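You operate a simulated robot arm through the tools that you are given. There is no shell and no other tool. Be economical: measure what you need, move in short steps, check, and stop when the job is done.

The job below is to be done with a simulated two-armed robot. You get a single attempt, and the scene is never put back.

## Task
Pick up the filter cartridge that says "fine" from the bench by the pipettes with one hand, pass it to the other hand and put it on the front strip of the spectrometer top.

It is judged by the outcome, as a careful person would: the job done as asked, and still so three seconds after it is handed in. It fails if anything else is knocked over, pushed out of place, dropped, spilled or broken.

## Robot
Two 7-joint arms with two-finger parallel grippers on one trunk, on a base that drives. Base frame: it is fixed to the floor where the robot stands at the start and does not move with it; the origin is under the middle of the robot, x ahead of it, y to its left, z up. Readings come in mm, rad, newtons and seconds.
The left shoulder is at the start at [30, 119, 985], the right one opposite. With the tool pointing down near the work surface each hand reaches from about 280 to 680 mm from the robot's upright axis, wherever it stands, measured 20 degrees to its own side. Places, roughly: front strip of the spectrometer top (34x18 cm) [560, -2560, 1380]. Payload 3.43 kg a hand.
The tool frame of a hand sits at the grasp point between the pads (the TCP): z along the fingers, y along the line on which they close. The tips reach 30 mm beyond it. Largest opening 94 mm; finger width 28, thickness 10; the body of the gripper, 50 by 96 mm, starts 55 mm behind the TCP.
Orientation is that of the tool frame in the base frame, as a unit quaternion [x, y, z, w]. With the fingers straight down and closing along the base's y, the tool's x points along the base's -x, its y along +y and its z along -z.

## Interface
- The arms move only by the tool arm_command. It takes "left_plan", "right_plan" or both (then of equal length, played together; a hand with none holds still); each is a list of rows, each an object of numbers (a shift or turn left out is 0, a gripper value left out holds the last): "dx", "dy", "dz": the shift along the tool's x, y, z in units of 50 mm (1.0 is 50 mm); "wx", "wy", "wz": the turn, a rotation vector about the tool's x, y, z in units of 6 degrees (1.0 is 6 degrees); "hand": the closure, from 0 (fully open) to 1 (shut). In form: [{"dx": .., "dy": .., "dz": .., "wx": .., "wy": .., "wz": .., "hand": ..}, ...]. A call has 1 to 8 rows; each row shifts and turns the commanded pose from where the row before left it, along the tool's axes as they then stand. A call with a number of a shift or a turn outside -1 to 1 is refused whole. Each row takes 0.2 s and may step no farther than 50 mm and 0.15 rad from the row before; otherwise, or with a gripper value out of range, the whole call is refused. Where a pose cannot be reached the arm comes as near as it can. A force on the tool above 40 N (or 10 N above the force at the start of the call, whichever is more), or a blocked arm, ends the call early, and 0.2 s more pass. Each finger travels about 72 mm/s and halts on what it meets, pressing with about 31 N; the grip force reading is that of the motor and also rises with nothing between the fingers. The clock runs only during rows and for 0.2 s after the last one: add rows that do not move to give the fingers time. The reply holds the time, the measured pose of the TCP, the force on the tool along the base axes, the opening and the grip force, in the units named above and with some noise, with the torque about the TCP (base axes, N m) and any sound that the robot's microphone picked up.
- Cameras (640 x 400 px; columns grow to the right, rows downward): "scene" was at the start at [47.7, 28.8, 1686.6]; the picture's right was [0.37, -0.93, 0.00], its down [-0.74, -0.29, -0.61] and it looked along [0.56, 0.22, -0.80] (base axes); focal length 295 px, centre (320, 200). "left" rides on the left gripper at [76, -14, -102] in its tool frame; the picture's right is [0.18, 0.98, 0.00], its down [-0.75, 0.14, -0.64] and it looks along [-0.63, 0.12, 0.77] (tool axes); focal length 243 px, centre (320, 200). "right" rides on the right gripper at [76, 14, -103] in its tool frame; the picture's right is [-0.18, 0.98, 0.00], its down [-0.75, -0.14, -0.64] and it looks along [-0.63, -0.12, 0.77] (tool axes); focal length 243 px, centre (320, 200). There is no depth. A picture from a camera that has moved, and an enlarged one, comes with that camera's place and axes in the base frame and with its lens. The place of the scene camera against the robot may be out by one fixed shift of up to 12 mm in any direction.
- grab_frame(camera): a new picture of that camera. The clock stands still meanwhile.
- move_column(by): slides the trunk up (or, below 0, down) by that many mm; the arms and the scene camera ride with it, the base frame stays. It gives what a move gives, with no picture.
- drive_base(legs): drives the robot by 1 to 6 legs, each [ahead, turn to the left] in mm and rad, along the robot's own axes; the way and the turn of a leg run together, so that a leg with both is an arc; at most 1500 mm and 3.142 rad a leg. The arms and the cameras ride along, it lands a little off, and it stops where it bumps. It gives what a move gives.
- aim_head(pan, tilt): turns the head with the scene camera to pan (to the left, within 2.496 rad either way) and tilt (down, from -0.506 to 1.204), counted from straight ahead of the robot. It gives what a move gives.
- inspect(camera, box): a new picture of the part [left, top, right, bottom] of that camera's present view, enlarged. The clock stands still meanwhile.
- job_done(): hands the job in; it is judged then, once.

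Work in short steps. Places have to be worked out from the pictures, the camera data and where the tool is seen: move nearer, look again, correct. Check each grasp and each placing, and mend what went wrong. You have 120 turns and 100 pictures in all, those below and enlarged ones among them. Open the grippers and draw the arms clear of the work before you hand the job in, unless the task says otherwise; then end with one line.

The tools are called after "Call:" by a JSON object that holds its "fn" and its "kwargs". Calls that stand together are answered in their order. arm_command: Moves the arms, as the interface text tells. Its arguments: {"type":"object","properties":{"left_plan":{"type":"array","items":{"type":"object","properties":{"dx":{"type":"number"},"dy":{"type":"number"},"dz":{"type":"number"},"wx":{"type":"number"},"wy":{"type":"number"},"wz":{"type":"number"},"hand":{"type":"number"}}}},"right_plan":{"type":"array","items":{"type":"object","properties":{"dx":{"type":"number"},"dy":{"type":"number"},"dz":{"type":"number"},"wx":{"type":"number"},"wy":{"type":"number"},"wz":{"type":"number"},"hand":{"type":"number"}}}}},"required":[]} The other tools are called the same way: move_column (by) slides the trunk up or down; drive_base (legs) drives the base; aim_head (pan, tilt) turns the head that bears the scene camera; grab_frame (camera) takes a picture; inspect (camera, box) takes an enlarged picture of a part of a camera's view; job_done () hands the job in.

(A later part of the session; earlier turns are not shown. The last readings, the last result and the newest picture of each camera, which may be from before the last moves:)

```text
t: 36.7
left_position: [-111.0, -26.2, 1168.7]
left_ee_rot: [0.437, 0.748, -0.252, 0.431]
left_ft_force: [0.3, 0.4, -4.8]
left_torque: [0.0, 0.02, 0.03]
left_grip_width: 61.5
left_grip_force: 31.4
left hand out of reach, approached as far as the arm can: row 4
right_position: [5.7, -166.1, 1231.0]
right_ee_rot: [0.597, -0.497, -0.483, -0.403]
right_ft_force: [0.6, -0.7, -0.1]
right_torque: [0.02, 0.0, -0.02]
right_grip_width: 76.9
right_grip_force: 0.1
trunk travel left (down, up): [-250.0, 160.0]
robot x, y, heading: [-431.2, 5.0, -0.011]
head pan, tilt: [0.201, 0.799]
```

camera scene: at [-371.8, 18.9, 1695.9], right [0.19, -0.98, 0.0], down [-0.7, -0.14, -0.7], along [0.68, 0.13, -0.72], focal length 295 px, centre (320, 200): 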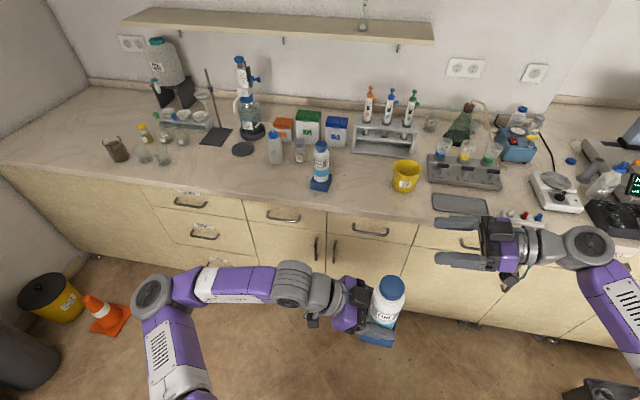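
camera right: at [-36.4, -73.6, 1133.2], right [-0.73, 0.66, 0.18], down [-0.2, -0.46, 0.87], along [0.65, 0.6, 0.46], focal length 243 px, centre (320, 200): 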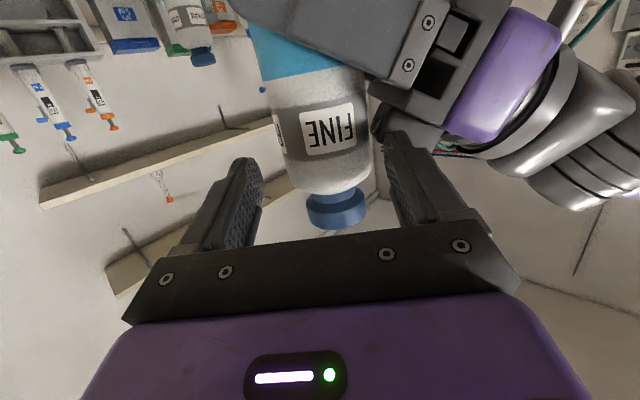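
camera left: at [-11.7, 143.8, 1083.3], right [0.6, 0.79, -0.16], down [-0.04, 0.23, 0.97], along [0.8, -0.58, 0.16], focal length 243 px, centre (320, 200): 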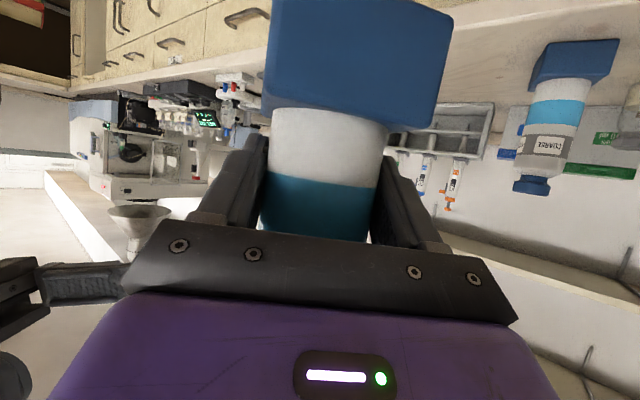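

Now I'm moving the left hand forward and left to about (0, 60, 1140) with its new yaw of -60°.

Call:
{"fn": "arm_command", "kwargs": {"left_plan": [{"dx": 0.236, "dy": 0.927, "dz": -0.02}, {"dx": 0.236, "dy": 0.927, "dz": -0.02}, {"dx": 0.236, "dy": 0.927, "dz": -0.02}, {}]}}

Call:
{"fn": "grab_frame", "kwargs": {"camera": "scene"}}

```text
t: 37.7
left_position: [-0.2, 62.1, 1139.6]
left_ee_rot: [0.436, 0.748, -0.251, 0.432]
left_ft_force: [0.7, 0.2, -3.3]
left_torque: [0.03, -0.02, 0.0]
left_grip_width: 61.1
left_grip_force: 30.7
right_position: [5.5, -165.4, 1230.1]
right_ee_rot: [0.597, -0.497, -0.484, -0.403]
right_ft_force: [-1.2, -0.2, 0.1]
right_torque: [-0.02, -0.02, 0.02]
right_grip_width: 77.0
right_grip_force: 0.0
trunk travel left (down, up): [-250.0, 160.0]
robot x, y, heading: [-429.0, 1.9, -0.015]
head pan, tilt: [0.201, 0.799]
```

```text
68 pictures are left
camera scene: at [-371.4, 19.3, 1695.9], right [0.19, -0.98, 0.0], down [-0.7, -0.14, -0.7], along [0.68, 0.13, -0.72], focal length 295 px, centre (320, 200)
```

scene: 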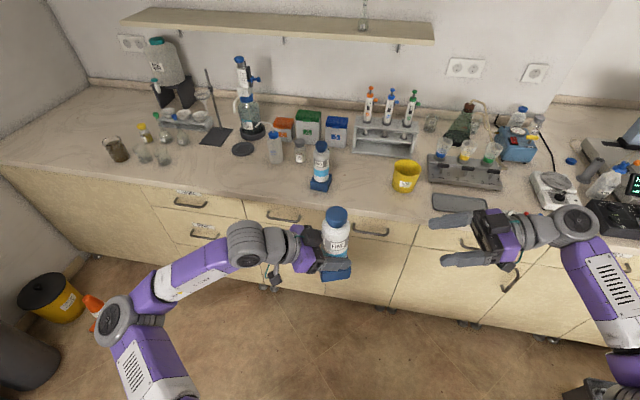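

That worked. The relative angle is now 161° (nearly facing), with the cartridge axis near (5, 53). I'm moving the right hand to a pre-grasp 120 mm out.

Call:
{"fn": "arm_command", "kwargs": {"right_plan": [{"dx": -0.143, "dy": -0.259, "dz": 0.58}, {"dx": -0.143, "dy": -0.259, "dz": 0.58}, {"dx": -0.143, "dy": -0.259, "dz": 0.58}, {}]}}

Call:
{"fn": "grab_frame", "kwargs": {"camera": "right"}}

Call:
{"fn": "inspect", "kwargs": {"camera": "scene", "box": [260, 180, 500, 330]}}

```text
t: 38.7
left_position: [-0.1, 59.7, 1140.2]
left_ee_rot: [0.437, 0.748, -0.252, 0.431]
left_ft_force: [-0.3, 0.9, -4.3]
left_torque: [0.0, -0.04, 0.0]
left_grip_width: 61.3
left_grip_force: 30.1
right_position: [26.2, -84.4, 1230.9]
right_ee_rot: [0.597, -0.497, -0.483, -0.403]
right_ft_force: [-0.4, -0.1, 0.0]
right_torque: [0.01, 0.03, 0.06]
right_grip_width: 77.0
right_grip_force: 0.1
right hand out of reach, approached as far as the arm can: row 3
trunk travel left (down, up): [-250.0, 160.0]
robot x, y, heading: [-427.6, 3.7, -0.014]
head pan, tilt: [0.201, 0.799]
```

```text
67 pictures are left
camera right: at [34.4, -201.3, 1178.1], right [-0.97, -0.14, 0.18], down [0.22, -0.44, 0.87], along [-0.04, 0.89, 0.46], focal length 243 px, centre (320, 200)
```

right: 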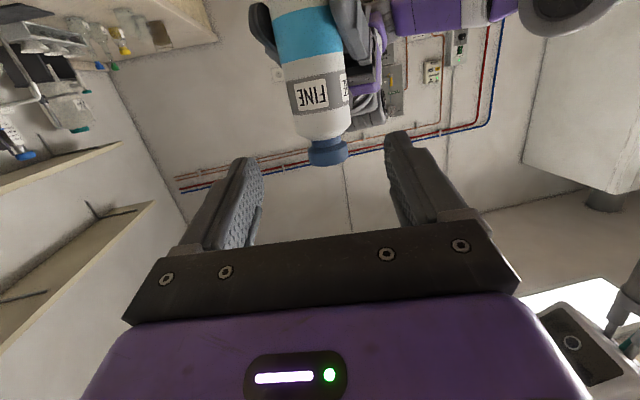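

```text
2.67 times, centred on (380, 255) of scene
camera zoom: at [-371.3, 18.7, 1695.9], right [0.19, -0.98, 0.0], down [-0.7, -0.14, -0.7], along [0.68, 0.13, -0.72], focal length 786 px, centre (160, 53)
```

zoom: 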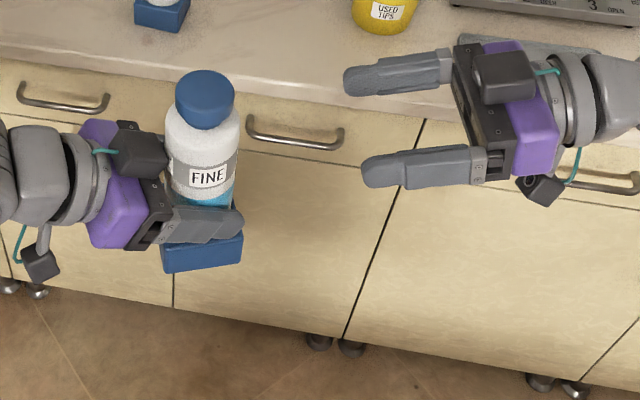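

The right reach ends here, so I hold it and bring the cartridge straight toward the right hand. I'll do 60% of the way, then check.

Call:
{"fn": "arm_command", "kwargs": {"left_plan": [{"dx": -0.32, "dy": -0.18, "dz": 0.37}, {"dx": -0.32, "dy": -0.18, "dz": 0.37}, {"dx": -0.32, "dy": -0.18, "dz": 0.37}, {}]}}

Call:
{"fn": "grab_frame", "kwargs": {"camera": "right"}}

Call:
{"fn": "inspect", "kwargs": {"camera": "scene", "box": [260, 180, 500, 330]}}

```text
t: 39.7
left_position: [13.8, -16.3, 1150.6]
left_ee_rot: [0.437, 0.748, -0.253, 0.431]
left_ft_force: [-0.1, 0.4, -3.5]
left_torque: [0.01, 0.01, 0.01]
left_grip_width: 61.2
left_grip_force: 31.6
right_position: [27.0, -83.2, 1230.5]
right_ee_rot: [0.597, -0.497, -0.484, -0.403]
right_ft_force: [-0.7, 0.2, 0.1]
right_torque: [0.0, 0.0, 0.01]
right_grip_width: 76.7
right_grip_force: 0.0
trunk travel left (down, up): [-250.0, 160.0]
robot x, y, heading: [-431.8, 2.5, -0.007]
head pan, tilt: [0.201, 0.799]
```

```text
65 pictures are left
camera right: at [34.5, -200.5, 1178.3], right [-0.97, -0.14, 0.18], down [0.22, -0.44, 0.87], along [-0.04, 0.89, 0.46], focal length 243 px, centre (320, 200)
```

right: 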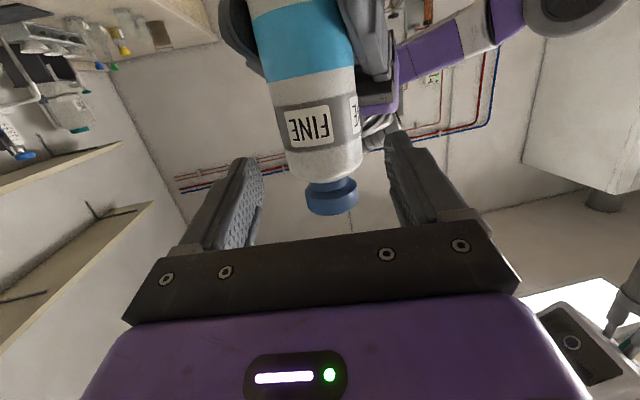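

```text
2.67 times, centred on (380, 255) of scene
camera zoom: at [-371.1, 19.9, 1695.9], right [0.19, -0.98, 0.0], down [-0.7, -0.14, -0.7], along [0.68, 0.13, -0.72], focal length 786 px, centre (160, 53)
```

zoom: 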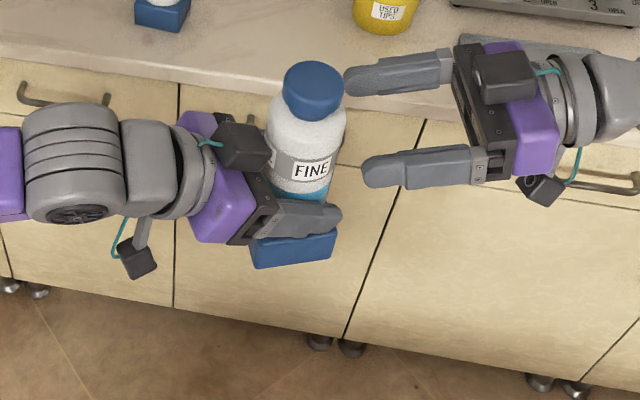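

The body is centred between the right fingers (about 1 mm off). I'm bringing it in the last 50 mm.

Call:
{"fn": "arm_command", "kwargs": {"left_plan": [{"dx": -0.226, "dy": -0.108, "dz": 0.232}, {"dx": -0.226, "dy": -0.108, "dz": 0.232}, {"dx": -0.226, "dy": -0.108, "dz": 0.232}, {}]}}

Call:
{"fn": "grab_frame", "kwargs": {"camera": "right"}}

Call:
{"fn": "inspect", "kwargs": {"camera": "scene", "box": [260, 180, 500, 330]}}

```text
t: 40.7
left_position: [13.5, -17.3, 1151.7]
left_ee_rot: [0.437, 0.747, -0.253, 0.432]
left_ft_force: [-0.1, 0.4, -3.9]
left_torque: [-0.04, 0.02, -0.01]
left_grip_width: 61.3
left_grip_force: 31.1
left hand out of reach, approached as far as the arm can: row 1, 2, 3
right_position: [26.6, -84.1, 1230.1]
right_ee_rot: [0.598, -0.497, -0.483, -0.402]
right_ft_force: [0.9, 0.8, 0.6]
right_torque: [-0.04, -0.01, 0.0]
right_grip_width: 77.1
right_grip_force: 0.0
trunk travel left (down, up): [-250.0, 160.0]
robot x, y, heading: [-431.4, 1.4, -0.008]
head pan, tilt: [0.201, 0.799]
```

```text
63 pictures are left
camera right: at [34.5, -201.3, 1178.2], right [-0.97, -0.14, 0.18], down [0.22, -0.44, 0.87], along [-0.04, 0.89, 0.46], focal length 243 px, centre (320, 200)
```

right: 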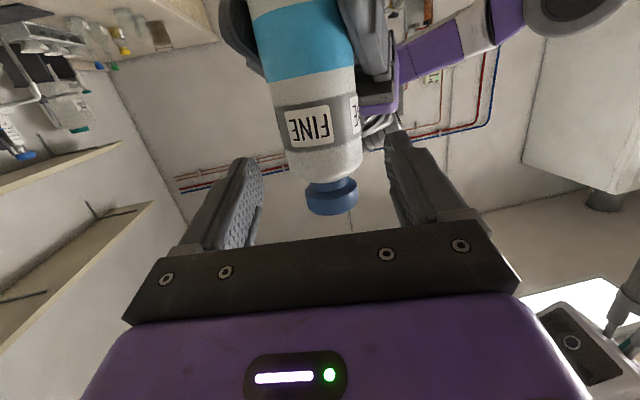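

```text
2.67 times, centred on (380, 255) of scene
camera zoom: at [-371.0, 18.9, 1695.9], right [0.19, -0.98, 0.0], down [-0.7, -0.14, -0.7], along [0.68, 0.13, -0.72], focal length 786 px, centre (160, 53)
```

zoom: 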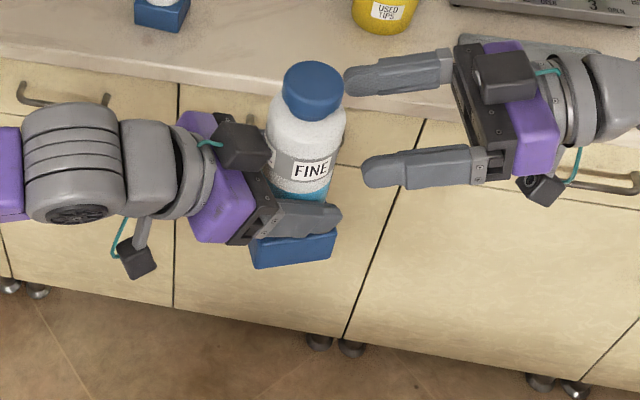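

Both arms stop 50 mm short of meeting. Pitching the right hand further down (to about 36°) should loosen its reach and still clear the cap and left fingers, so I'll do that and then advance.

Call:
{"fn": "arm_command", "kwargs": {"right_plan": [{"wy": 1}, {"wy": 1}, {"wy": 1}, {"wy": 1}, {"dz": 0.25, "dx": -0.1, "dy": -0.0125}, {"dz": 0.25, "dx": -0.1, "dy": -0.0125}, {}]}}

Call:
{"fn": "grab_frame", "kwargs": {"camera": "right"}}

Call:
{"fn": "inspect", "kwargs": {"camera": "scene", "box": [260, 180, 500, 330]}}

```text
t: 42.3
left_position: [13.3, -17.6, 1151.5]
left_ee_rot: [0.437, 0.748, -0.253, 0.431]
left_ft_force: [1.6, 0.7, -4.0]
left_torque: [0.01, -0.02, -0.01]
left_grip_width: 61.7
left_grip_force: 31.0
right_position: [26.4, -82.9, 1231.2]
right_ee_rot: [0.61, -0.508, -0.467, -0.39]
right_ft_force: [1.6, -0.3, 0.7]
right_torque: [-0.02, 0.0, 0.0]
right_grip_width: 77.3
right_grip_force: 0.1
right hand out of reach, approached as far as the arm can: row 1, 2, 3, 4, 5, 6
trunk travel left (down, up): [-250.0, 160.0]
robot x, y, heading: [-431.3, 0.4, -0.011]
head pan, tilt: [0.201, 0.799]
```

```text
61 pictures are left
camera right: at [34.9, -203.5, 1184.4], right [-0.98, -0.13, 0.18], down [0.22, -0.39, 0.89], along [-0.05, 0.91, 0.41], focal length 243 px, centre (320, 200)
```

right: 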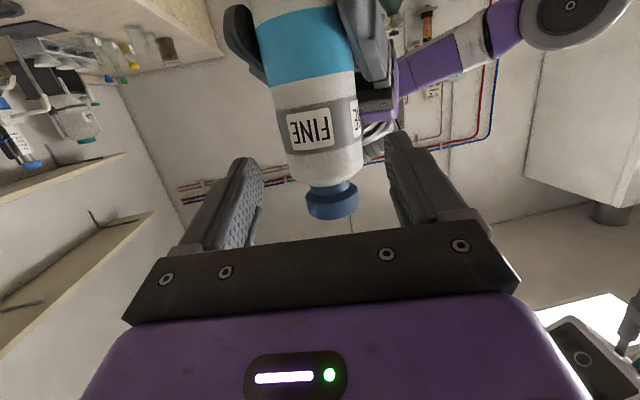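

```text
2.67 times, centred on (380, 255) of scene
camera zoom: at [-371.0, 19.0, 1695.9], right [0.19, -0.98, 0.0], down [-0.7, -0.14, -0.7], along [0.68, 0.13, -0.72], focal length 786 px, centre (160, 53)
```

zoom: 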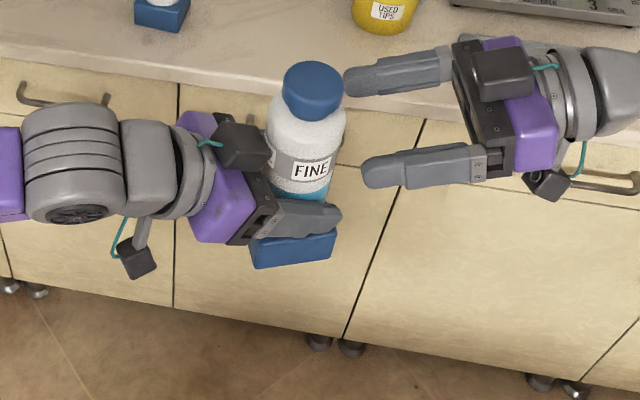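

The right wrist is at a joint limit here. I'll back it off 80 mm to where it moved freely and pitch it down there.

Call:
{"fn": "arm_command", "kwargs": {"right_plan": [{"dz": -0.8}, {"dz": -0.8}, {"wy": 1}, {"wy": 1}, {"wy": 1}, {"wy": 1}, {}]}}

Call:
{"fn": "grab_frame", "kwargs": {"camera": "scene"}}

```text
t: 43.9
left_position: [13.8, -17.2, 1151.0]
left_ee_rot: [0.438, 0.747, -0.253, 0.431]
left_ft_force: [-0.4, 0.5, -4.4]
left_torque: [0.01, 0.0, -0.01]
left_grip_width: 61.1
left_grip_force: 30.5
right_position: [40.9, -169.2, 1251.5]
right_ee_rot: [0.641, -0.539, -0.417, -0.353]
right_ft_force: [0.4, 0.0, -0.7]
right_torque: [0.01, 0.01, 0.0]
right_grip_width: 77.2
right_grip_force: 0.1
right hand out of reach, approached as far as the arm can: row 4, 5, 6
trunk travel left (down, up): [-250.0, 160.0]
robot x, y, heading: [-430.1, 0.8, -0.008]
head pan, tilt: [0.201, 0.799]
```

```text
59 pictures are left
camera scene: at [-371.1, 19.2, 1695.9], right [0.19, -0.98, 0.0], down [-0.7, -0.14, -0.7], along [0.68, 0.13, -0.72], focal length 295 px, centre (320, 200)
```

scene: 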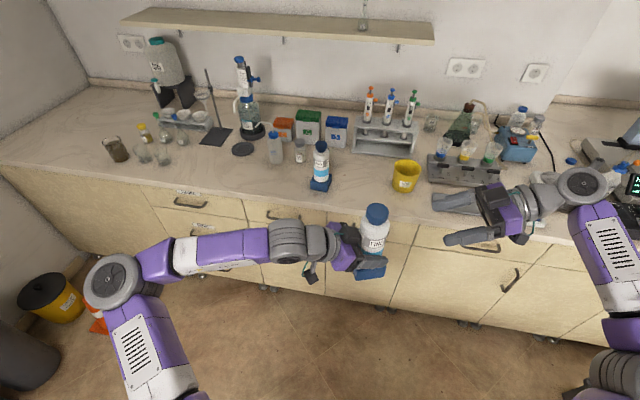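

The wrists can't face each other fully, so I need a better hold. I'll set the cartridge back in its original spot and re-pick it from above with the left hand, which leaves the lower body free for the right. First I unwind both wrists.

Call:
{"fn": "arm_command", "kwargs": {"left_plan": [{"wx": -0.866, "wz": -0.5}, {"wx": -0.866, "wz": -0.5}, {"wx": -0.866, "wz": -0.5}, {"wx": -0.866, "wz": -0.5}, {"wx": -0.866, "wz": -0.5}, {"wx": -0.866, "wz": -0.5}, {"wx": -0.866, "wz": -0.5}, {"wx": -0.866, "wz": -0.5}], "right_plan": [{"wx": 0.9135, "wz": 0.407}, {"wx": 0.9135, "wz": 0.407}, {"wx": 0.9135, "wz": 0.407}, {"wx": 0.9135, "wz": 0.407}, {"wx": 0.9135, "wz": 0.407}, {"wx": 0.9135, "wz": 0.407}, {"wx": 0.9135, "wz": 0.407}, {"wx": 0.9135, "wz": 0.407}]}}

Call:
{"fn": "arm_command", "kwargs": {"left_plan": [{"wx": -0.866, "wz": -0.5}, {"wx": -0.866, "wz": -0.5}, {"dy": 0.9}, {"dy": 0.9}, {"dy": 0.9}, {"dy": 0.9}, {"dy": 0.9}, {"dy": 0.9}], "right_plan": [{"wx": 0.9135, "wz": 0.407}, {"wx": 0.9135, "wz": 0.407}, {"wx": 0.9135, "wz": 0.407}, {}, {}, {}, {}, {}]}}

```text
t: 45.7
left_position: [-1.8, 41.9, 1163.7]
left_ee_rot: [0.139, 0.855, -0.081, 0.493]
left_ft_force: [0.1, 0.6, -4.3]
left_torque: [-0.02, 0.02, 0.01]
left_grip_width: 61.2
left_grip_force: 30.7
left hand out of reach, approached as far as the arm can: row 2, 3, 4, 5, 6, 7, 8
right_position: [39.9, -168.9, 1251.4]
right_ee_rot: [-0.365, 0.754, 0.238, 0.491]
right_ft_force: [-0.1, 0.1, -0.1]
right_torque: [-0.02, -0.03, -0.02]
right_grip_width: 77.1
right_grip_force: 0.0
trunk travel left (down, up): [-250.0, 160.0]
robot x, y, heading: [-429.0, 1.2, -0.013]
head pan, tilt: [0.201, 0.799]
```

```text
t: 47.5
left_position: [58.5, 322.9, 1155.7]
left_ee_rot: [0.096, 0.861, -0.056, 0.496]
left_ft_force: [0.7, -0.3, -4.2]
left_torque: [0.01, 0.05, 0.01]
left_grip_width: 61.2
left_grip_force: 30.8
left hand out of reach, approached as far as the arm can: row 1, 2
right_position: [40.0, -168.2, 1253.2]
right_ee_rot: [-0.243, 0.802, 0.159, 0.522]
right_ft_force: [0.1, 0.1, -0.7]
right_torque: [0.0, -0.02, 0.0]
right_grip_width: 77.0
right_grip_force: 0.1
trunk travel left (down, up): [-250.0, 160.0]
robot x, y, heading: [-426.9, 3.2, -0.013]
head pan, tilt: [0.201, 0.799]
```

Both wrists are nearly unwound. I'll finish the left yaw, move it to y≈403 and a bit higher, and pull the right hand back.

Call:
{"fn": "arm_command", "kwargs": {"left_plan": [{"wx": -0.866, "wz": -0.5}, {"wx": -0.97, "wz": -0.56}, {"dy": 0.8}, {"dy": 0.8}, {"dz": -0.3, "dx": -0.52}, {"dz": -0.3, "dx": -0.52}, {}], "right_plan": [{"dz": -0.7}, {"dz": -0.7}, {"dz": -0.7}, {"dz": -0.3}, {}, {}, {}]}}

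Call:
{"fn": "grab_frame", "kwargs": {"camera": "scene"}}

```text
t: 49.1
left_position: [57.3, 403.9, 1219.4]
left_ee_rot: [-0.001, 0.866, 0.0, 0.499]
left_ft_force: [0.2, -0.2, -4.5]
left_torque: [0.02, 0.01, -0.02]
left_grip_width: 61.1
left_grip_force: 31.1
right_position: [-49.4, -230.3, 1298.7]
right_ee_rot: [-0.243, 0.802, 0.159, 0.523]
right_ft_force: [-0.4, -0.1, 0.1]
right_torque: [0.0, -0.02, 0.0]
right_grip_width: 77.2
right_grip_force: 0.0
trunk travel left (down, up): [-250.0, 160.0]
robot x, y, heading: [-429.2, 1.0, -0.012]
head pan, tilt: [0.201, 0.799]
```

```text
58 pictures are left
camera scene: at [-370.9, 19.2, 1695.9], right [0.19, -0.98, 0.0], down [-0.7, -0.14, -0.7], along [0.68, 0.13, -0.72], focal length 295 px, centre (320, 200)
```

scene: 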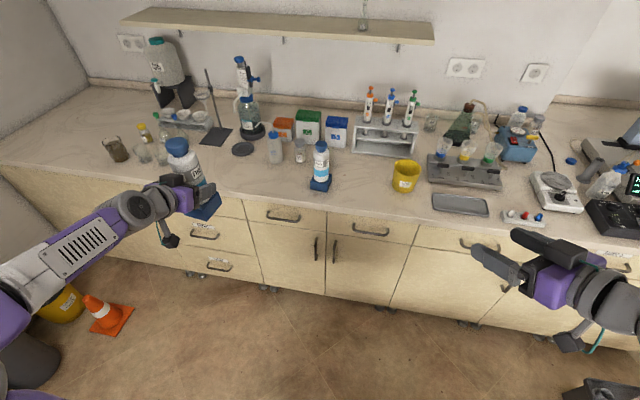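

Left is at yaw 0 and clear. Driving forward 415 mm to the bench with the cartridge held high.

Call:
{"fn": "drive_base", "kwargs": {"legs": [[415, 0.01]]}}

Call:
{"fn": "grab_frame", "kwargs": {"camera": "left"}}

Call:
{"fn": "grab_frame", "kwargs": {"camera": "scene"}}

```text
t: 51.7
left_position: [482.7, 407.6, 1218.7]
left_ee_rot: [-0.006, 0.867, 0.003, 0.499]
left_ft_force: [-0.3, 0.0, -3.8]
left_torque: [0.0, 0.01, -0.02]
left_grip_width: 61.1
left_grip_force: 31.0
right_position: [383.2, -227.4, 1298.9]
right_ee_rot: [-0.248, 0.8, 0.163, 0.521]
right_ft_force: [-0.2, 0.8, 0.5]
right_torque: [0.0, 0.0, 0.05]
right_grip_width: 76.9
right_grip_force: 0.0
trunk travel left (down, up): [-250.0, 160.0]
robot x, y, heading: [-1.2, -2.7, 0.004]
head pan, tilt: [0.201, 0.799]
```

```text
57 pictures are left
camera left: at [356.9, 392.1, 1204.2], right [-0.11, 0.98, -0.16], down [-0.18, 0.14, 0.97], along [0.98, 0.13, 0.16], focal length 243 px, centre (320, 200)
```

left: 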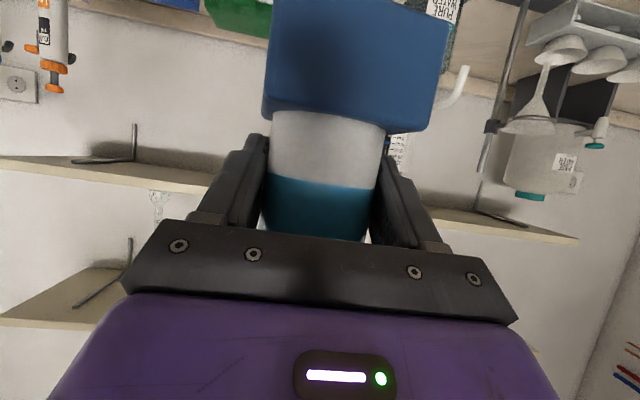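

```text
56 pictures are left
camera scene: at [59.9, 18.0, 1695.9], right [0.2, -0.98, 0.0], down [-0.7, -0.14, -0.7], along [0.68, 0.14, -0.72], focal length 295 px, centre (320, 200)
```

scene: 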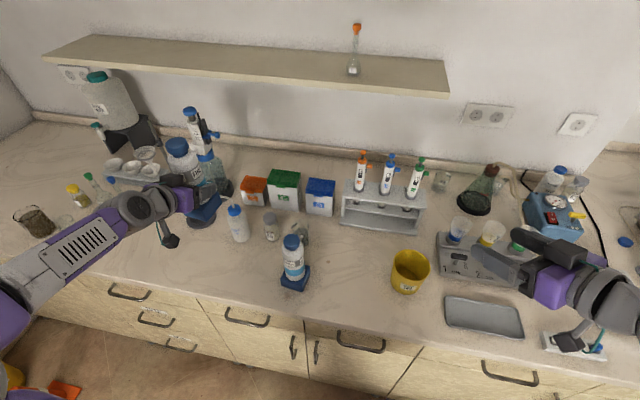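

Arm is over the original spot at (483, 408). Lowering 250 mm straight down.

Call:
{"fn": "arm_command", "kwargs": {"left_plan": [{"dz": 0.417, "dx": 0.722, "dy": -0.08}, {"dz": 0.417, "dx": 0.722}, {"dz": 0.417, "dx": 0.722}, {"dz": 0.417, "dx": 0.722}, {"dz": 0.417, "dx": 0.722}, {"dz": 0.417, "dx": 0.722}, {}]}}

Call:
{"fn": "grab_frame", "kwargs": {"camera": "left"}}

```text
t: 53.3
left_position: [481.6, 404.6, 966.2]
left_ee_rot: [-0.005, 0.866, 0.003, 0.501]
left_ft_force: [0.8, 0.1, -3.8]
left_torque: [-0.02, 0.01, -0.01]
left_grip_width: 61.3
left_grip_force: 30.7
right_position: [383.6, -227.9, 1299.0]
right_ee_rot: [-0.247, 0.8, 0.162, 0.521]
right_ft_force: [-0.2, -0.2, 0.4]
right_torque: [-0.01, 0.0, 0.0]
right_grip_width: 77.3
right_grip_force: 0.1
trunk travel left (down, up): [-250.0, 160.0]
robot x, y, heading: [1.5, 0.9, 0.002]
head pan, tilt: [0.201, 0.799]
```

```text
55 pictures are left
camera left: at [355.0, 390.0, 951.5], right [-0.11, 0.98, -0.16], down [-0.18, 0.14, 0.97], along [0.98, 0.13, 0.16], focal length 243 px, centre (320, 200)
```

left: 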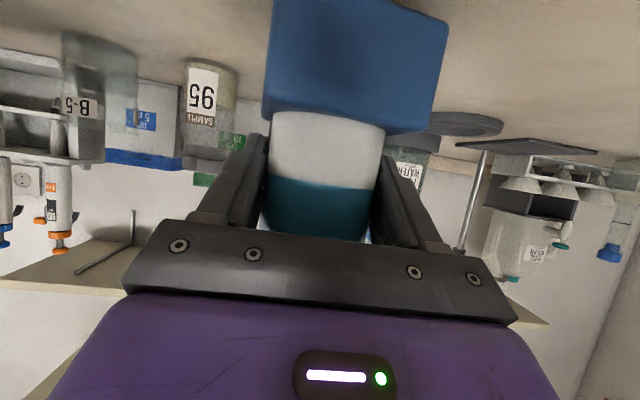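

About 8 mm above the bench. Lowering in small steps and watching the force.

Call:
{"fn": "arm_command", "kwargs": {"left_plan": [{"dz": 0.03, "dx": 0.052}, {"dz": 0.03, "dx": 0.052}, {"dz": 0.015, "dx": 0.026}, {}]}}

```text
t: 54.3
left_position: [483.0, 404.8, 960.9]
left_ee_rot: [-0.007, 0.866, 0.003, 0.501]
left_ft_force: [-0.4, -1.0, -3.0]
left_torque: [0.01, -0.01, -0.01]
left_grip_width: 61.5
left_grip_force: 30.7
right_position: [383.7, -227.2, 1299.0]
right_ee_rot: [-0.249, 0.8, 0.163, 0.521]
right_ft_force: [-0.2, -0.1, 0.1]
right_torque: [-0.02, 0.03, -0.01]
right_grip_width: 77.2
right_grip_force: 0.0
trunk travel left (down, up): [-250.0, 160.0]
robot x, y, heading: [4.1, -0.3, -0.0]
head pan, tilt: [0.201, 0.799]
```

Not in contact yet, so I go a bit lower.

Call:
{"fn": "arm_command", "kwargs": {"left_plan": [{"dz": 0.015, "dx": 0.026}, {"dz": 0.015, "dx": 0.026}, {}]}}

```text
t: 55.1
left_position: [480.9, 404.7, 958.6]
left_ee_rot: [-0.007, 0.866, 0.004, 0.5]
left_ft_force: [0.0, -0.1, -3.0]
left_torque: [-0.02, 0.03, 0.02]
left_grip_width: 61.3
left_grip_force: 31.2
right_position: [382.8, -227.7, 1299.0]
right_ee_rot: [-0.248, 0.8, 0.162, 0.521]
right_ft_force: [0.3, 0.2, -0.2]
right_torque: [-0.01, -0.02, -0.02]
right_grip_width: 77.2
right_grip_force: 0.0
trunk travel left (down, up): [-250.0, 160.0]
robot x, y, heading: [3.7, -1.1, 0.003]
head pan, tilt: [0.201, 0.799]
```

Call:
{"fn": "arm_command", "kwargs": {"left_plan": [{"dz": 0.01, "dx": 0.0175}, {"dz": 0.01, "dx": 0.0175}, {}]}}

```text
t: 55.9
left_position: [482.0, 403.8, 956.4]
left_ee_rot: [-0.007, 0.866, 0.005, 0.5]
left_ft_force: [0.0, 0.2, -1.9]
left_torque: [0.08, 0.04, 0.02]
left_grip_width: 61.5
left_grip_force: 30.8
right_position: [383.1, -227.0, 1298.1]
right_ee_rot: [-0.248, 0.8, 0.162, 0.521]
right_ft_force: [-0.1, 0.9, -0.1]
right_torque: [-0.03, 0.02, -0.01]
right_grip_width: 76.9
right_grip_force: 0.0
trunk travel left (down, up): [-250.0, 160.0]
robot x, y, heading: [1.2, -0.1, 0.004]
head pan, tilt: [0.201, 0.799]
```

The weight is beginning to come off (-1.9 N). One more millimetre, then I release.

Call:
{"fn": "arm_command", "kwargs": {"left_plan": [{"dz": 0.01, "dx": 0.0175}, {"dz": 0.005, "dx": 0.009}, {}]}}

```text
t: 56.7
left_position: [480.8, 403.8, 956.3]
left_ee_rot: [-0.006, 0.866, 0.003, 0.5]
left_ft_force: [1.2, 0.6, 6.7]
left_torque: [-0.15, 0.29, -0.03]
left_grip_width: 61.2
left_grip_force: 30.3
right_position: [382.5, -228.7, 1298.9]
right_ee_rot: [-0.247, 0.799, 0.163, 0.523]
right_ft_force: [-0.8, -0.3, 0.5]
right_torque: [-0.02, -0.01, 0.03]
right_grip_width: 77.3
right_grip_force: 0.1
trunk travel left (down, up): [-250.0, 160.0]
robot x, y, heading: [0.0, -1.8, -0.001]
head pan, tilt: [0.201, 0.799]
```

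It's on the bench with a firm contact force. I'll open the hand and back out along the fingers.

Call:
{"fn": "arm_command", "kwargs": {"left_plan": [{"hand": 0}, {"hand": 0}, {"hand": 0}, {}, {"dz": -0.5}, {"dz": -0.9}, {"dz": -0.9}, {"dz": -0.7}]}}

Call:
{"fn": "grab_frame", "kwargs": {"camera": "left"}}

Call:
{"fn": "inspect", "kwargs": {"camera": "scene", "box": [120, 160, 320, 285]}}

```text
t: 58.5
left_position: [352.6, 401.3, 1028.0]
left_ee_rot: [-0.006, 0.866, 0.004, 0.499]
left_ft_force: [0.7, -0.1, -1.1]
left_torque: [-0.01, -0.04, 0.02]
left_grip_width: 93.8
left_grip_force: 0.2
right_position: [383.1, -228.8, 1299.2]
right_ee_rot: [-0.247, 0.8, 0.162, 0.522]
right_ft_force: [0.0, -0.4, 0.5]
right_torque: [0.03, 0.0, -0.01]
right_grip_width: 77.2
right_grip_force: 0.0
trunk travel left (down, up): [-250.0, 160.0]
robot x, y, heading: [-0.8, 1.6, -0.001]
head pan, tilt: [0.201, 0.799]
```

```text
54 pictures are left
camera left: at [226.9, 385.1, 1013.2], right [-0.1, 0.98, -0.16], down [-0.18, 0.14, 0.97], along [0.98, 0.13, 0.16], focal length 243 px, centre (320, 200)
```

left: 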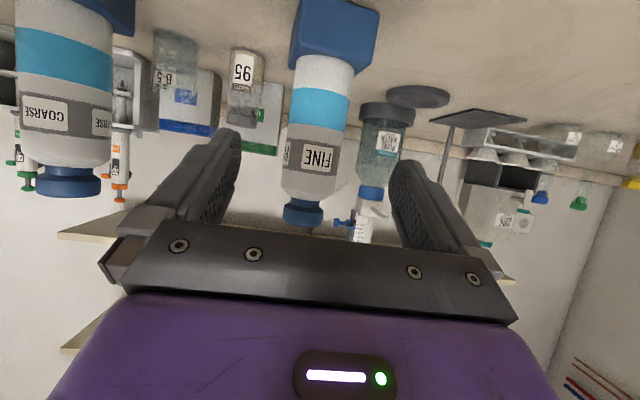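

```text
3.20 times, centred on (220, 222) of scene
camera zoom: at [57.8, 17.0, 1696.0], right [0.2, -0.98, 0.0], down [-0.7, -0.14, -0.7], along [0.68, 0.14, -0.72], focal length 943 px, centre (640, 128)
```

zoom: 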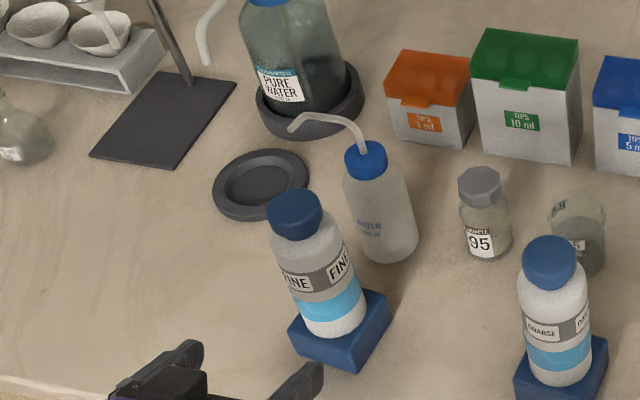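

It stands upright in its spot. I'll raise the left hand, turn it straight down, and then go over the cap.

Call:
{"fn": "arm_command", "kwargs": {"left_plan": [{"dz": -0.375, "dx": -0.65}, {"dz": -0.375, "dx": -0.65}, {"dz": -0.375, "dx": -0.65}, {"dz": -0.375, "dx": -0.65}, {"wy": 1}, {"wy": 1}, {"wy": 1}, {"wy": 1}]}}

Call:
{"fn": "arm_command", "kwargs": {"left_plan": [{"wy": 1}, {"wy": 1}, {"wy": 1}, {"wy": 1}, {"wy": 1}, {"wy": 1}, {}]}}

Call:
{"fn": "grab_frame", "kwargs": {"camera": "left"}}

Call:
{"fn": "inspect", "kwargs": {"camera": "scene", "box": [120, 160, 320, 285]}}

```text
t: 60.3
left_position: [351.7, 401.9, 1180.0]
left_ee_rot: [-0.008, 0.951, 0.002, 0.308]
left_ft_force: [0.1, 0.4, -0.4]
left_torque: [0.0, -0.01, 0.01]
left_grip_width: 93.8
left_grip_force: 0.0
right_position: [384.0, -227.7, 1300.0]
right_ee_rot: [-0.248, 0.8, 0.163, 0.521]
right_ft_force: [-0.1, 0.5, -0.3]
right_torque: [-0.01, -0.01, -0.01]
right_grip_width: 77.1
right_grip_force: 0.0
trunk travel left (down, up): [-250.0, 160.0]
robot x, y, heading: [1.8, 0.9, 0.004]
head pan, tilt: [0.201, 0.799]
```

```text
t: 61.9
left_position: [351.1, 401.8, 1179.8]
left_ee_rot: [-0.006, 1.0, -0.001, 0.0]
left_ft_force: [0.0, -0.3, 0.1]
left_torque: [0.0, -0.02, 0.04]
left_grip_width: 93.9
left_grip_force: 0.0
right_position: [383.1, -228.0, 1299.9]
right_ee_rot: [-0.249, 0.799, 0.164, 0.522]
right_ft_force: [-0.3, 0.2, 0.1]
right_torque: [-0.02, 0.02, -0.02]
right_grip_width: 77.4
right_grip_force: 0.1
trunk travel left (down, up): [-250.0, 160.0]
robot x, y, heading: [-1.8, -0.4, -0.004]
head pan, tilt: [0.201, 0.799]
```

```text
52 pictures are left
camera left: at [275.6, 386.8, 1282.8], right [-0.2, 0.98, 0.0], down [0.75, 0.15, 0.64], along [0.63, 0.13, -0.77], focal length 243 px, centre (320, 200)
```

left: 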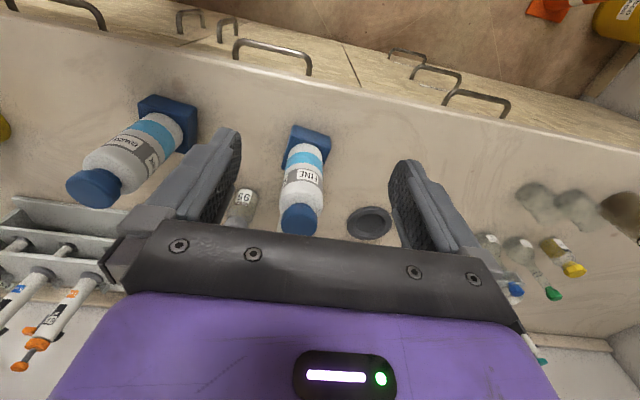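

```text
3.20 times, centred on (220, 222) of scene
camera zoom: at [58.2, 17.7, 1696.0], right [0.2, -0.98, 0.0], down [-0.7, -0.14, -0.7], along [0.68, 0.14, -0.72], focal length 943 px, centre (640, 128)
```

zoom: 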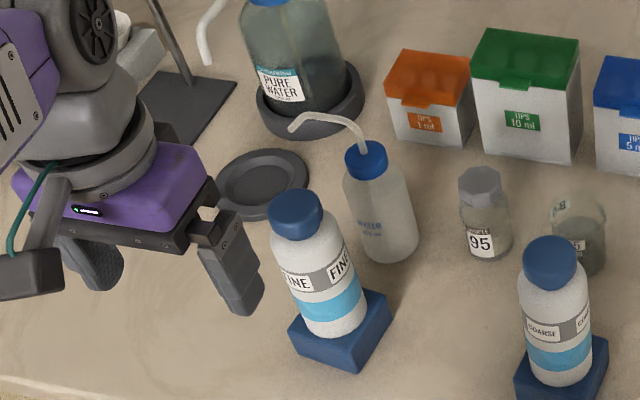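

Triangulation puts the cap top at about (487, 403, 1075). I'm moving over it, still above.

Call:
{"fn": "arm_command", "kwargs": {"left_plan": [{"dx": -0.907}, {"dx": -0.907}, {"dx": -0.907, "dy": 0.03}, {}]}}

Call:
{"fn": "grab_frame", "kwargs": {"camera": "left"}}

Call:
{"fn": "inspect", "kwargs": {"camera": "scene", "box": [120, 140, 320, 265]}}

```text
t: 62.9
left_position: [485.0, 405.2, 1182.7]
left_ee_rot: [-0.007, 1.0, 0.001, 0.0]
left_ft_force: [0.5, -0.5, 0.4]
left_torque: [0.0, -0.04, -0.03]
left_grip_width: 94.0
left_grip_force: 0.0
right_position: [381.1, -227.9, 1298.9]
right_ee_rot: [-0.248, 0.8, 0.163, 0.522]
right_ft_force: [-0.1, 0.5, 0.8]
right_torque: [0.05, 0.02, 0.01]
right_grip_width: 77.0
right_grip_force: 0.0
trunk travel left (down, up): [-250.0, 160.0]
robot x, y, heading: [0.4, -1.1, -0.002]
head pan, tilt: [0.201, 0.799]
```

```text
50 pictures are left
camera left: at [409.7, 391.3, 1285.5], right [-0.2, 0.98, 0.0], down [0.75, 0.15, 0.64], along [0.63, 0.13, -0.77], focal length 243 px, centre (320, 200)
```

left: 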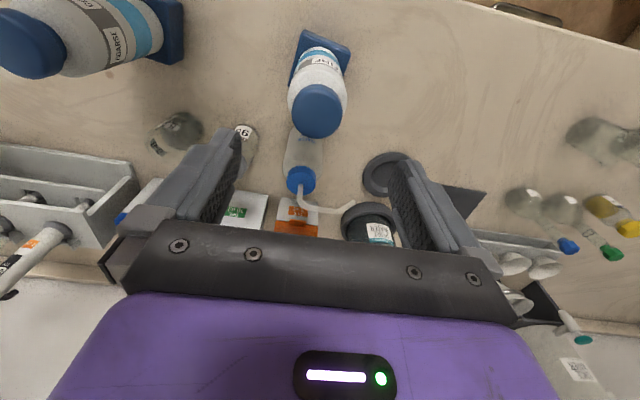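

```text
3.20 times, centred on (220, 202) of scene
camera zoom: at [57.1, 17.7, 1696.0], right [0.2, -0.98, 0.0], down [-0.7, -0.14, -0.7], along [0.68, 0.14, -0.72], focal length 943 px, centre (640, 192)
```

zoom: 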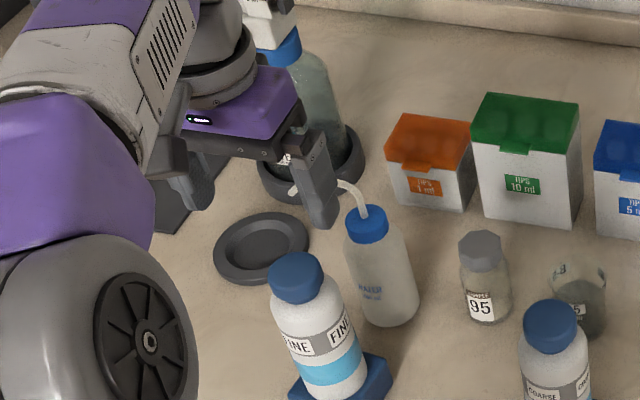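

Cap top is about (489, 405, 1068), so the hand is aligned. Descending 128 mm to straddle the cap.

Call:
{"fn": "arm_command", "kwargs": {"left_plan": [{"dx": -0.06, "dz": 0.85}, {"dz": 0.85}, {"dz": 0.86}, {}]}}

Call:
{"fn": "grab_frame", "kwargs": {"camera": "left"}}

Call:
{"fn": "inspect", "kwargs": {"camera": "scene", "box": [120, 140, 320, 265]}}

```text
t: 63.9
left_position: [492.4, 406.6, 1055.5]
left_ee_rot: [-0.007, 1.0, 0.0, 0.0]
left_ft_force: [0.2, -0.1, -0.7]
left_torque: [0.03, 0.0, 0.03]
left_grip_width: 94.2
left_grip_force: 0.2
right_position: [382.1, -228.7, 1298.7]
right_ee_rot: [-0.249, 0.8, 0.163, 0.522]
right_ft_force: [0.0, 0.5, 0.1]
right_torque: [0.0, -0.02, -0.04]
right_grip_width: 77.1
right_grip_force: 0.0
trunk travel left (down, up): [-250.0, 160.0]
robot x, y, heading: [-0.4, 4.4, -0.001]
head pan, tilt: [0.201, 0.799]
```

```text
48 pictures are left
camera left: at [416.6, 391.2, 1156.8], right [-0.2, 0.98, 0.0], down [0.75, 0.15, 0.64], along [0.63, 0.13, -0.77], focal length 243 px, centre (320, 200)
```

left: 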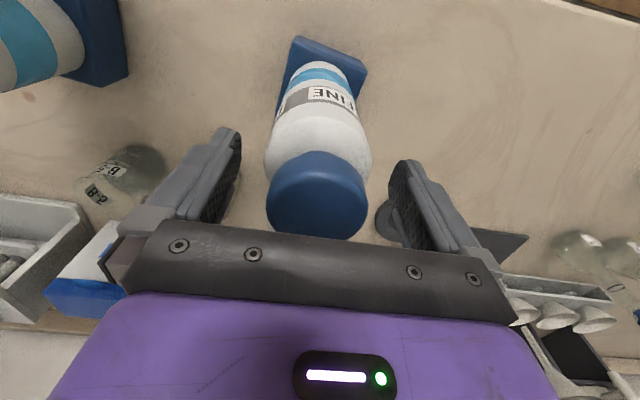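

```text
3.20 times, centred on (220, 202) of scene
camera zoom: at [58.3, 17.3, 1696.0], right [0.2, -0.98, 0.0], down [-0.7, -0.14, -0.7], along [0.68, 0.14, -0.72], focal length 943 px, centre (640, 192)
```

zoom: 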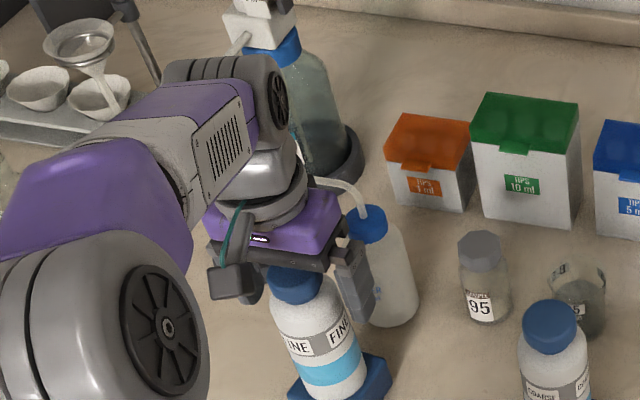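

Cap centred (x≈494, y≈406) with about 40 mm to the palm. Down 25 mm more, then close.

Call:
{"fn": "arm_command", "kwargs": {"left_plan": [{"dz": 0.25}, {"dz": 0.25}, {}, {"hand": 1}, {"hand": 1}, {"hand": 1}, {"hand": 1}]}}

Call:
{"fn": "grab_frame", "kwargs": {"camera": "left"}}

```text
t: 65.5
left_position: [493.6, 403.7, 1027.7]
left_ee_rot: [-0.007, 1.0, 0.001, 0.001]
left_ft_force: [2.9, -5.1, 12.1]
left_torque: [-0.23, -0.2, -0.02]
left_grip_width: 61.1
left_grip_force: 30.7
right_position: [382.0, -229.5, 1299.8]
right_ee_rot: [-0.248, 0.8, 0.163, 0.522]
right_ft_force: [0.6, 0.2, -0.4]
right_torque: [0.04, -0.01, 0.04]
right_grip_width: 76.9
right_grip_force: 0.0
trunk travel left (down, up): [-250.0, 160.0]
robot x, y, heading: [1.7, -1.2, 0.002]
head pan, tilt: [0.201, 0.799]
```

```text
46 pictures are left
camera left: at [417.8, 390.0, 1131.3], right [-0.2, 0.98, 0.0], down [0.75, 0.15, 0.64], along [0.63, 0.13, -0.77], focal length 243 px, centre (320, 200)
```

left: 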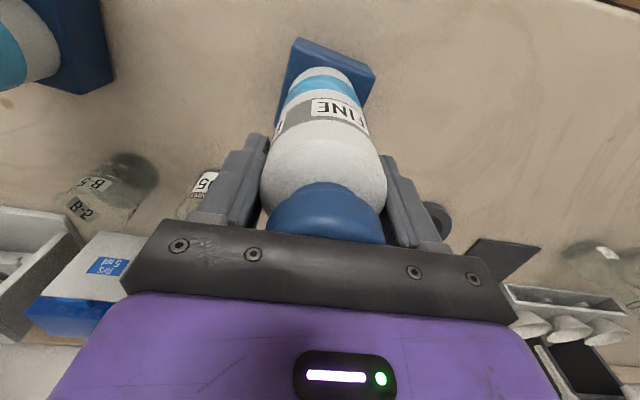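

Gripped at 61 mm on the body top. Lifting 130 mm straight up.

Call:
{"fn": "arm_command", "kwargs": {"left_plan": [{"dz": -0.3}, {"dz": -0.5}, {"dz": -0.9}, {"dz": -0.9}, {}]}}

Call:
{"fn": "grab_frame", "kwargs": {"camera": "left"}}

Call:
{"fn": "grab_frame", "kwargs": {"camera": "scene"}}

```text
t: 66.7
left_position: [495.9, 406.3, 1158.3]
left_ee_rot: [-0.007, 1.0, -0.001, -0.001]
left_ft_force: [0.1, -0.6, -4.8]
left_torque: [-0.02, -0.04, 0.0]
left_grip_width: 60.9
left_grip_force: 30.9
right_position: [384.2, -227.8, 1300.0]
right_ee_rot: [-0.248, 0.8, 0.163, 0.521]
right_ft_force: [0.8, -0.7, 0.9]
right_torque: [0.0, 0.01, 0.03]
right_grip_width: 77.0
right_grip_force: 0.1
trunk travel left (down, up): [-250.0, 160.0]
robot x, y, heading: [0.1, 1.4, 0.002]
head pan, tilt: [0.201, 0.799]
```

```text
45 pictures are left
camera left: at [420.8, 391.2, 1259.8], right [-0.2, 0.98, 0.0], down [0.75, 0.15, 0.64], along [0.63, 0.13, -0.77], focal length 243 px, centre (320, 200)
```

left: 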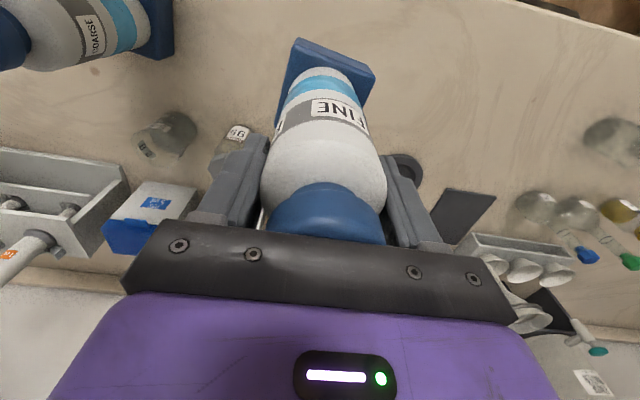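

```text
44 pictures are left
camera scene: at [59.6, 18.5, 1695.9], right [0.2, -0.98, 0.0], down [-0.7, -0.14, -0.7], along [0.68, 0.14, -0.72], focal length 295 px, centre (320, 200)
```

scene: 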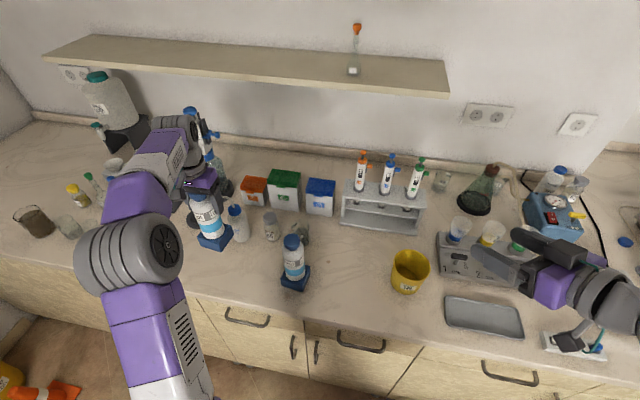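

Secure (4.8 N weight). Now I'll back away from the bench, then rotate the left wrist 36° so its fingers line up with the right hand's approach.

Call:
{"fn": "drive_base", "kwargs": {"legs": [[-430, 0]]}}

Call:
{"fn": "arm_command", "kwargs": {"left_plan": [{"wz": -1}, {"wz": -1}, {"wz": -1}, {"wz": -1}, {"wz": -1}, {"wz": -1}, {}, {}], "right_plan": [{"wy": -0.75}, {"wy": -0.75}, {}, {}, {}, {}, {}, {}]}}

```text
t: 69.4
left_position: [59.8, 405.0, 1156.5]
left_ee_rot: [-0.007, 1.0, 0.0, 0.001]
left_ft_force: [-0.9, 0.2, -4.3]
left_torque: [0.0, -0.03, 0.0]
left_grip_width: 61.1
left_grip_force: 31.2
right_position: [-53.6, -228.8, 1299.0]
right_ee_rot: [-0.247, 0.801, 0.162, 0.521]
right_ft_force: [-0.5, 0.2, 0.5]
right_torque: [-0.01, -0.02, -0.04]
right_grip_width: 77.1
right_grip_force: 0.0
trunk travel left (down, up): [-250.0, 160.0]
robot x, y, heading: [-440.3, 3.0, 0.0]
head pan, tilt: [0.201, 0.799]
```

```text
t: 71.2
left_position: [59.7, 404.6, 1157.7]
left_ee_rot: [-0.315, 0.949, -0.001, -0.001]
left_ft_force: [-0.1, -0.4, -4.0]
left_torque: [0.01, -0.02, -0.04]
left_grip_width: 61.4
left_grip_force: 31.1
right_position: [-54.8, -229.3, 1298.7]
right_ee_rot: [-0.234, 0.757, 0.182, 0.583]
right_ft_force: [0.0, -0.2, 0.3]
right_torque: [0.0, -0.02, -0.02]
right_grip_width: 76.9
right_grip_force: 0.1
trunk travel left (down, up): [-250.0, 160.0]
robot x, y, heading: [-433.7, -3.2, 0.001]
head pan, tilt: [0.201, 0.799]
```

Now I bring the left hand with the cartridge to the middle at (80, 20, 1190).

Call:
{"fn": "arm_command", "kwargs": {"left_plan": [{"dx": 0.535, "dy": -0.8, "dz": -0.08}, {"dx": 0.535, "dy": -0.8, "dz": -0.08}, {"dx": 0.535, "dy": -0.8, "dz": -0.08}, {"dx": 0.535, "dy": -0.8, "dz": -0.08}, {"dx": 0.535, "dy": -0.8, "dz": -0.08}, {"dx": 0.535, "dy": -0.8, "dz": -0.08}, {"dx": 0.535, "dy": -0.8, "dz": -0.08}, {"dx": 0.535, "dy": -0.8, "dz": -0.08}]}}

Call:
{"fn": "arm_command", "kwargs": {"right_plan": [{"dx": 0.383, "dy": 0.43, "dz": 0.545}, {"dx": 0.383, "dy": 0.43, "dz": 0.545}, {"dx": 0.383, "dy": 0.43, "dz": 0.545}, {"dx": 0.383, "dy": 0.43, "dz": 0.545}, {}]}}

Call:
{"fn": "grab_frame", "kwargs": {"camera": "scene"}}

Call:
{"fn": "grab_frame", "kwargs": {"camera": "right"}}

```text
t: 73.0
left_position: [80.5, 18.8, 1191.0]
left_ee_rot: [-0.315, 0.949, 0.001, 0.0]
left_ft_force: [1.1, 0.4, -3.1]
left_torque: [0.04, -0.04, -0.03]
left_grip_width: 61.1
left_grip_force: 31.3
right_position: [-55.2, -230.7, 1298.1]
right_ee_rot: [-0.234, 0.756, 0.182, 0.583]
right_ft_force: [0.2, 0.1, 0.3]
right_torque: [0.02, 0.04, 0.04]
right_grip_width: 77.2
right_grip_force: 0.1
trunk travel left (down, up): [-250.0, 160.0]
robot x, y, heading: [-435.4, -2.8, -0.001]
head pan, tilt: [0.201, 0.799]
```

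```text
t: 74.2
left_position: [79.4, 20.6, 1191.5]
left_ee_rot: [-0.315, 0.949, -0.001, 0.001]
left_ft_force: [-0.3, -0.8, -3.8]
left_torque: [0.03, -0.06, -0.01]
left_grip_width: 61.1
left_grip_force: 30.8
right_position: [-30.3, -108.1, 1201.3]
right_ee_rot: [-0.233, 0.757, 0.181, 0.583]
right_ft_force: [-0.5, 0.0, 0.4]
right_torque: [0.0, -0.01, 0.01]
right_grip_width: 77.3
right_grip_force: 0.1
trunk travel left (down, up): [-250.0, 160.0]
robot x, y, heading: [-434.4, -3.0, 0.002]
head pan, tilt: [0.201, 0.799]
```

```text
43 pictures are left
camera scene: at [-378.0, 16.4, 1695.9], right [0.2, -0.98, 0.0], down [-0.7, -0.14, -0.7], along [0.68, 0.14, -0.72], focal length 295 px, centre (320, 200)
```

scene: 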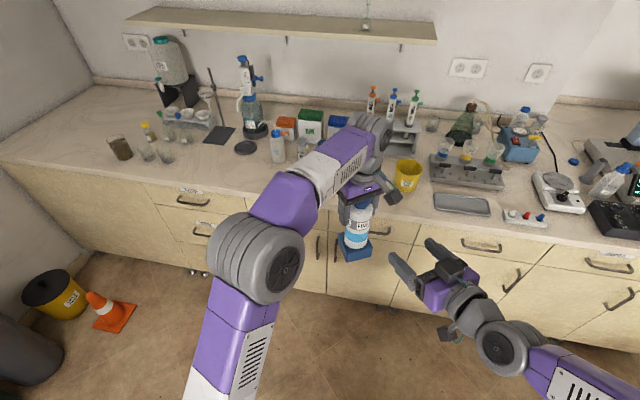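

```text
42 pictures are left
camera right: at [-135.8, -164.6, 1154.1], right [-0.52, 0.84, 0.18], down [-0.27, -0.36, 0.89], along [0.81, 0.41, 0.42], focal length 243 px, centre (320, 200)
```

right: 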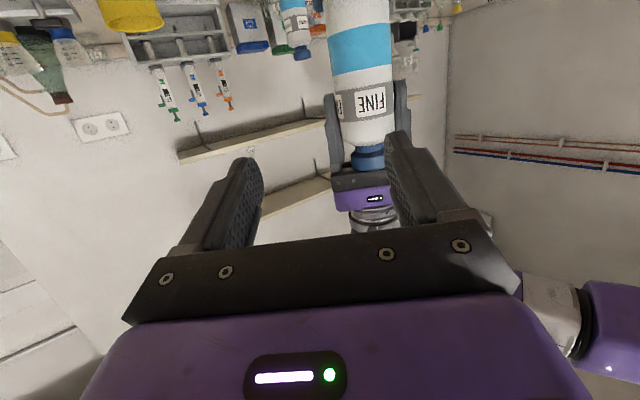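

All reachable, and the lower body is clear for the right hand. I'll continue to the pre-grasp.

Call:
{"fn": "arm_command", "kwargs": {"right_plan": [{"dx": 0.383, "dy": 0.43, "dz": 0.545}, {"dx": 0.383, "dy": 0.43, "dz": 0.545}, {}]}}

Call:
{"fn": "grab_frame", "kwargs": {"camera": "right"}}

```text
t: 75.0
left_position: [80.4, 22.2, 1191.1]
left_ee_rot: [-0.314, 0.949, 0.001, -0.001]
left_ft_force: [-0.2, 0.3, -2.8]
left_torque: [-0.02, -0.07, 0.01]
left_grip_width: 61.1
left_grip_force: 30.4
right_position: [-6.5, -51.0, 1157.3]
right_ee_rot: [-0.235, 0.757, 0.181, 0.582]
right_ft_force: [-0.8, 0.5, 0.4]
right_torque: [0.01, 0.0, -0.02]
right_grip_width: 77.0
right_grip_force: 0.1
right hand out of reach, approached as far as the arm can: row 1, 2
trunk travel left (down, up): [-250.0, 160.0]
robot x, y, heading: [-436.6, 0.0, 0.0]
head pan, tilt: [0.201, 0.799]
```

```text
41 pictures are left
camera right: at [-112.2, -106.4, 1109.2], right [-0.52, 0.84, 0.18], down [-0.27, -0.36, 0.89], along [0.81, 0.41, 0.41], focal length 243 px, centre (320, 200)
```

right: 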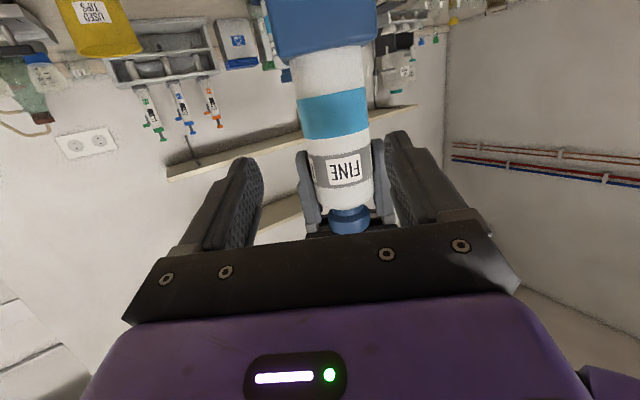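

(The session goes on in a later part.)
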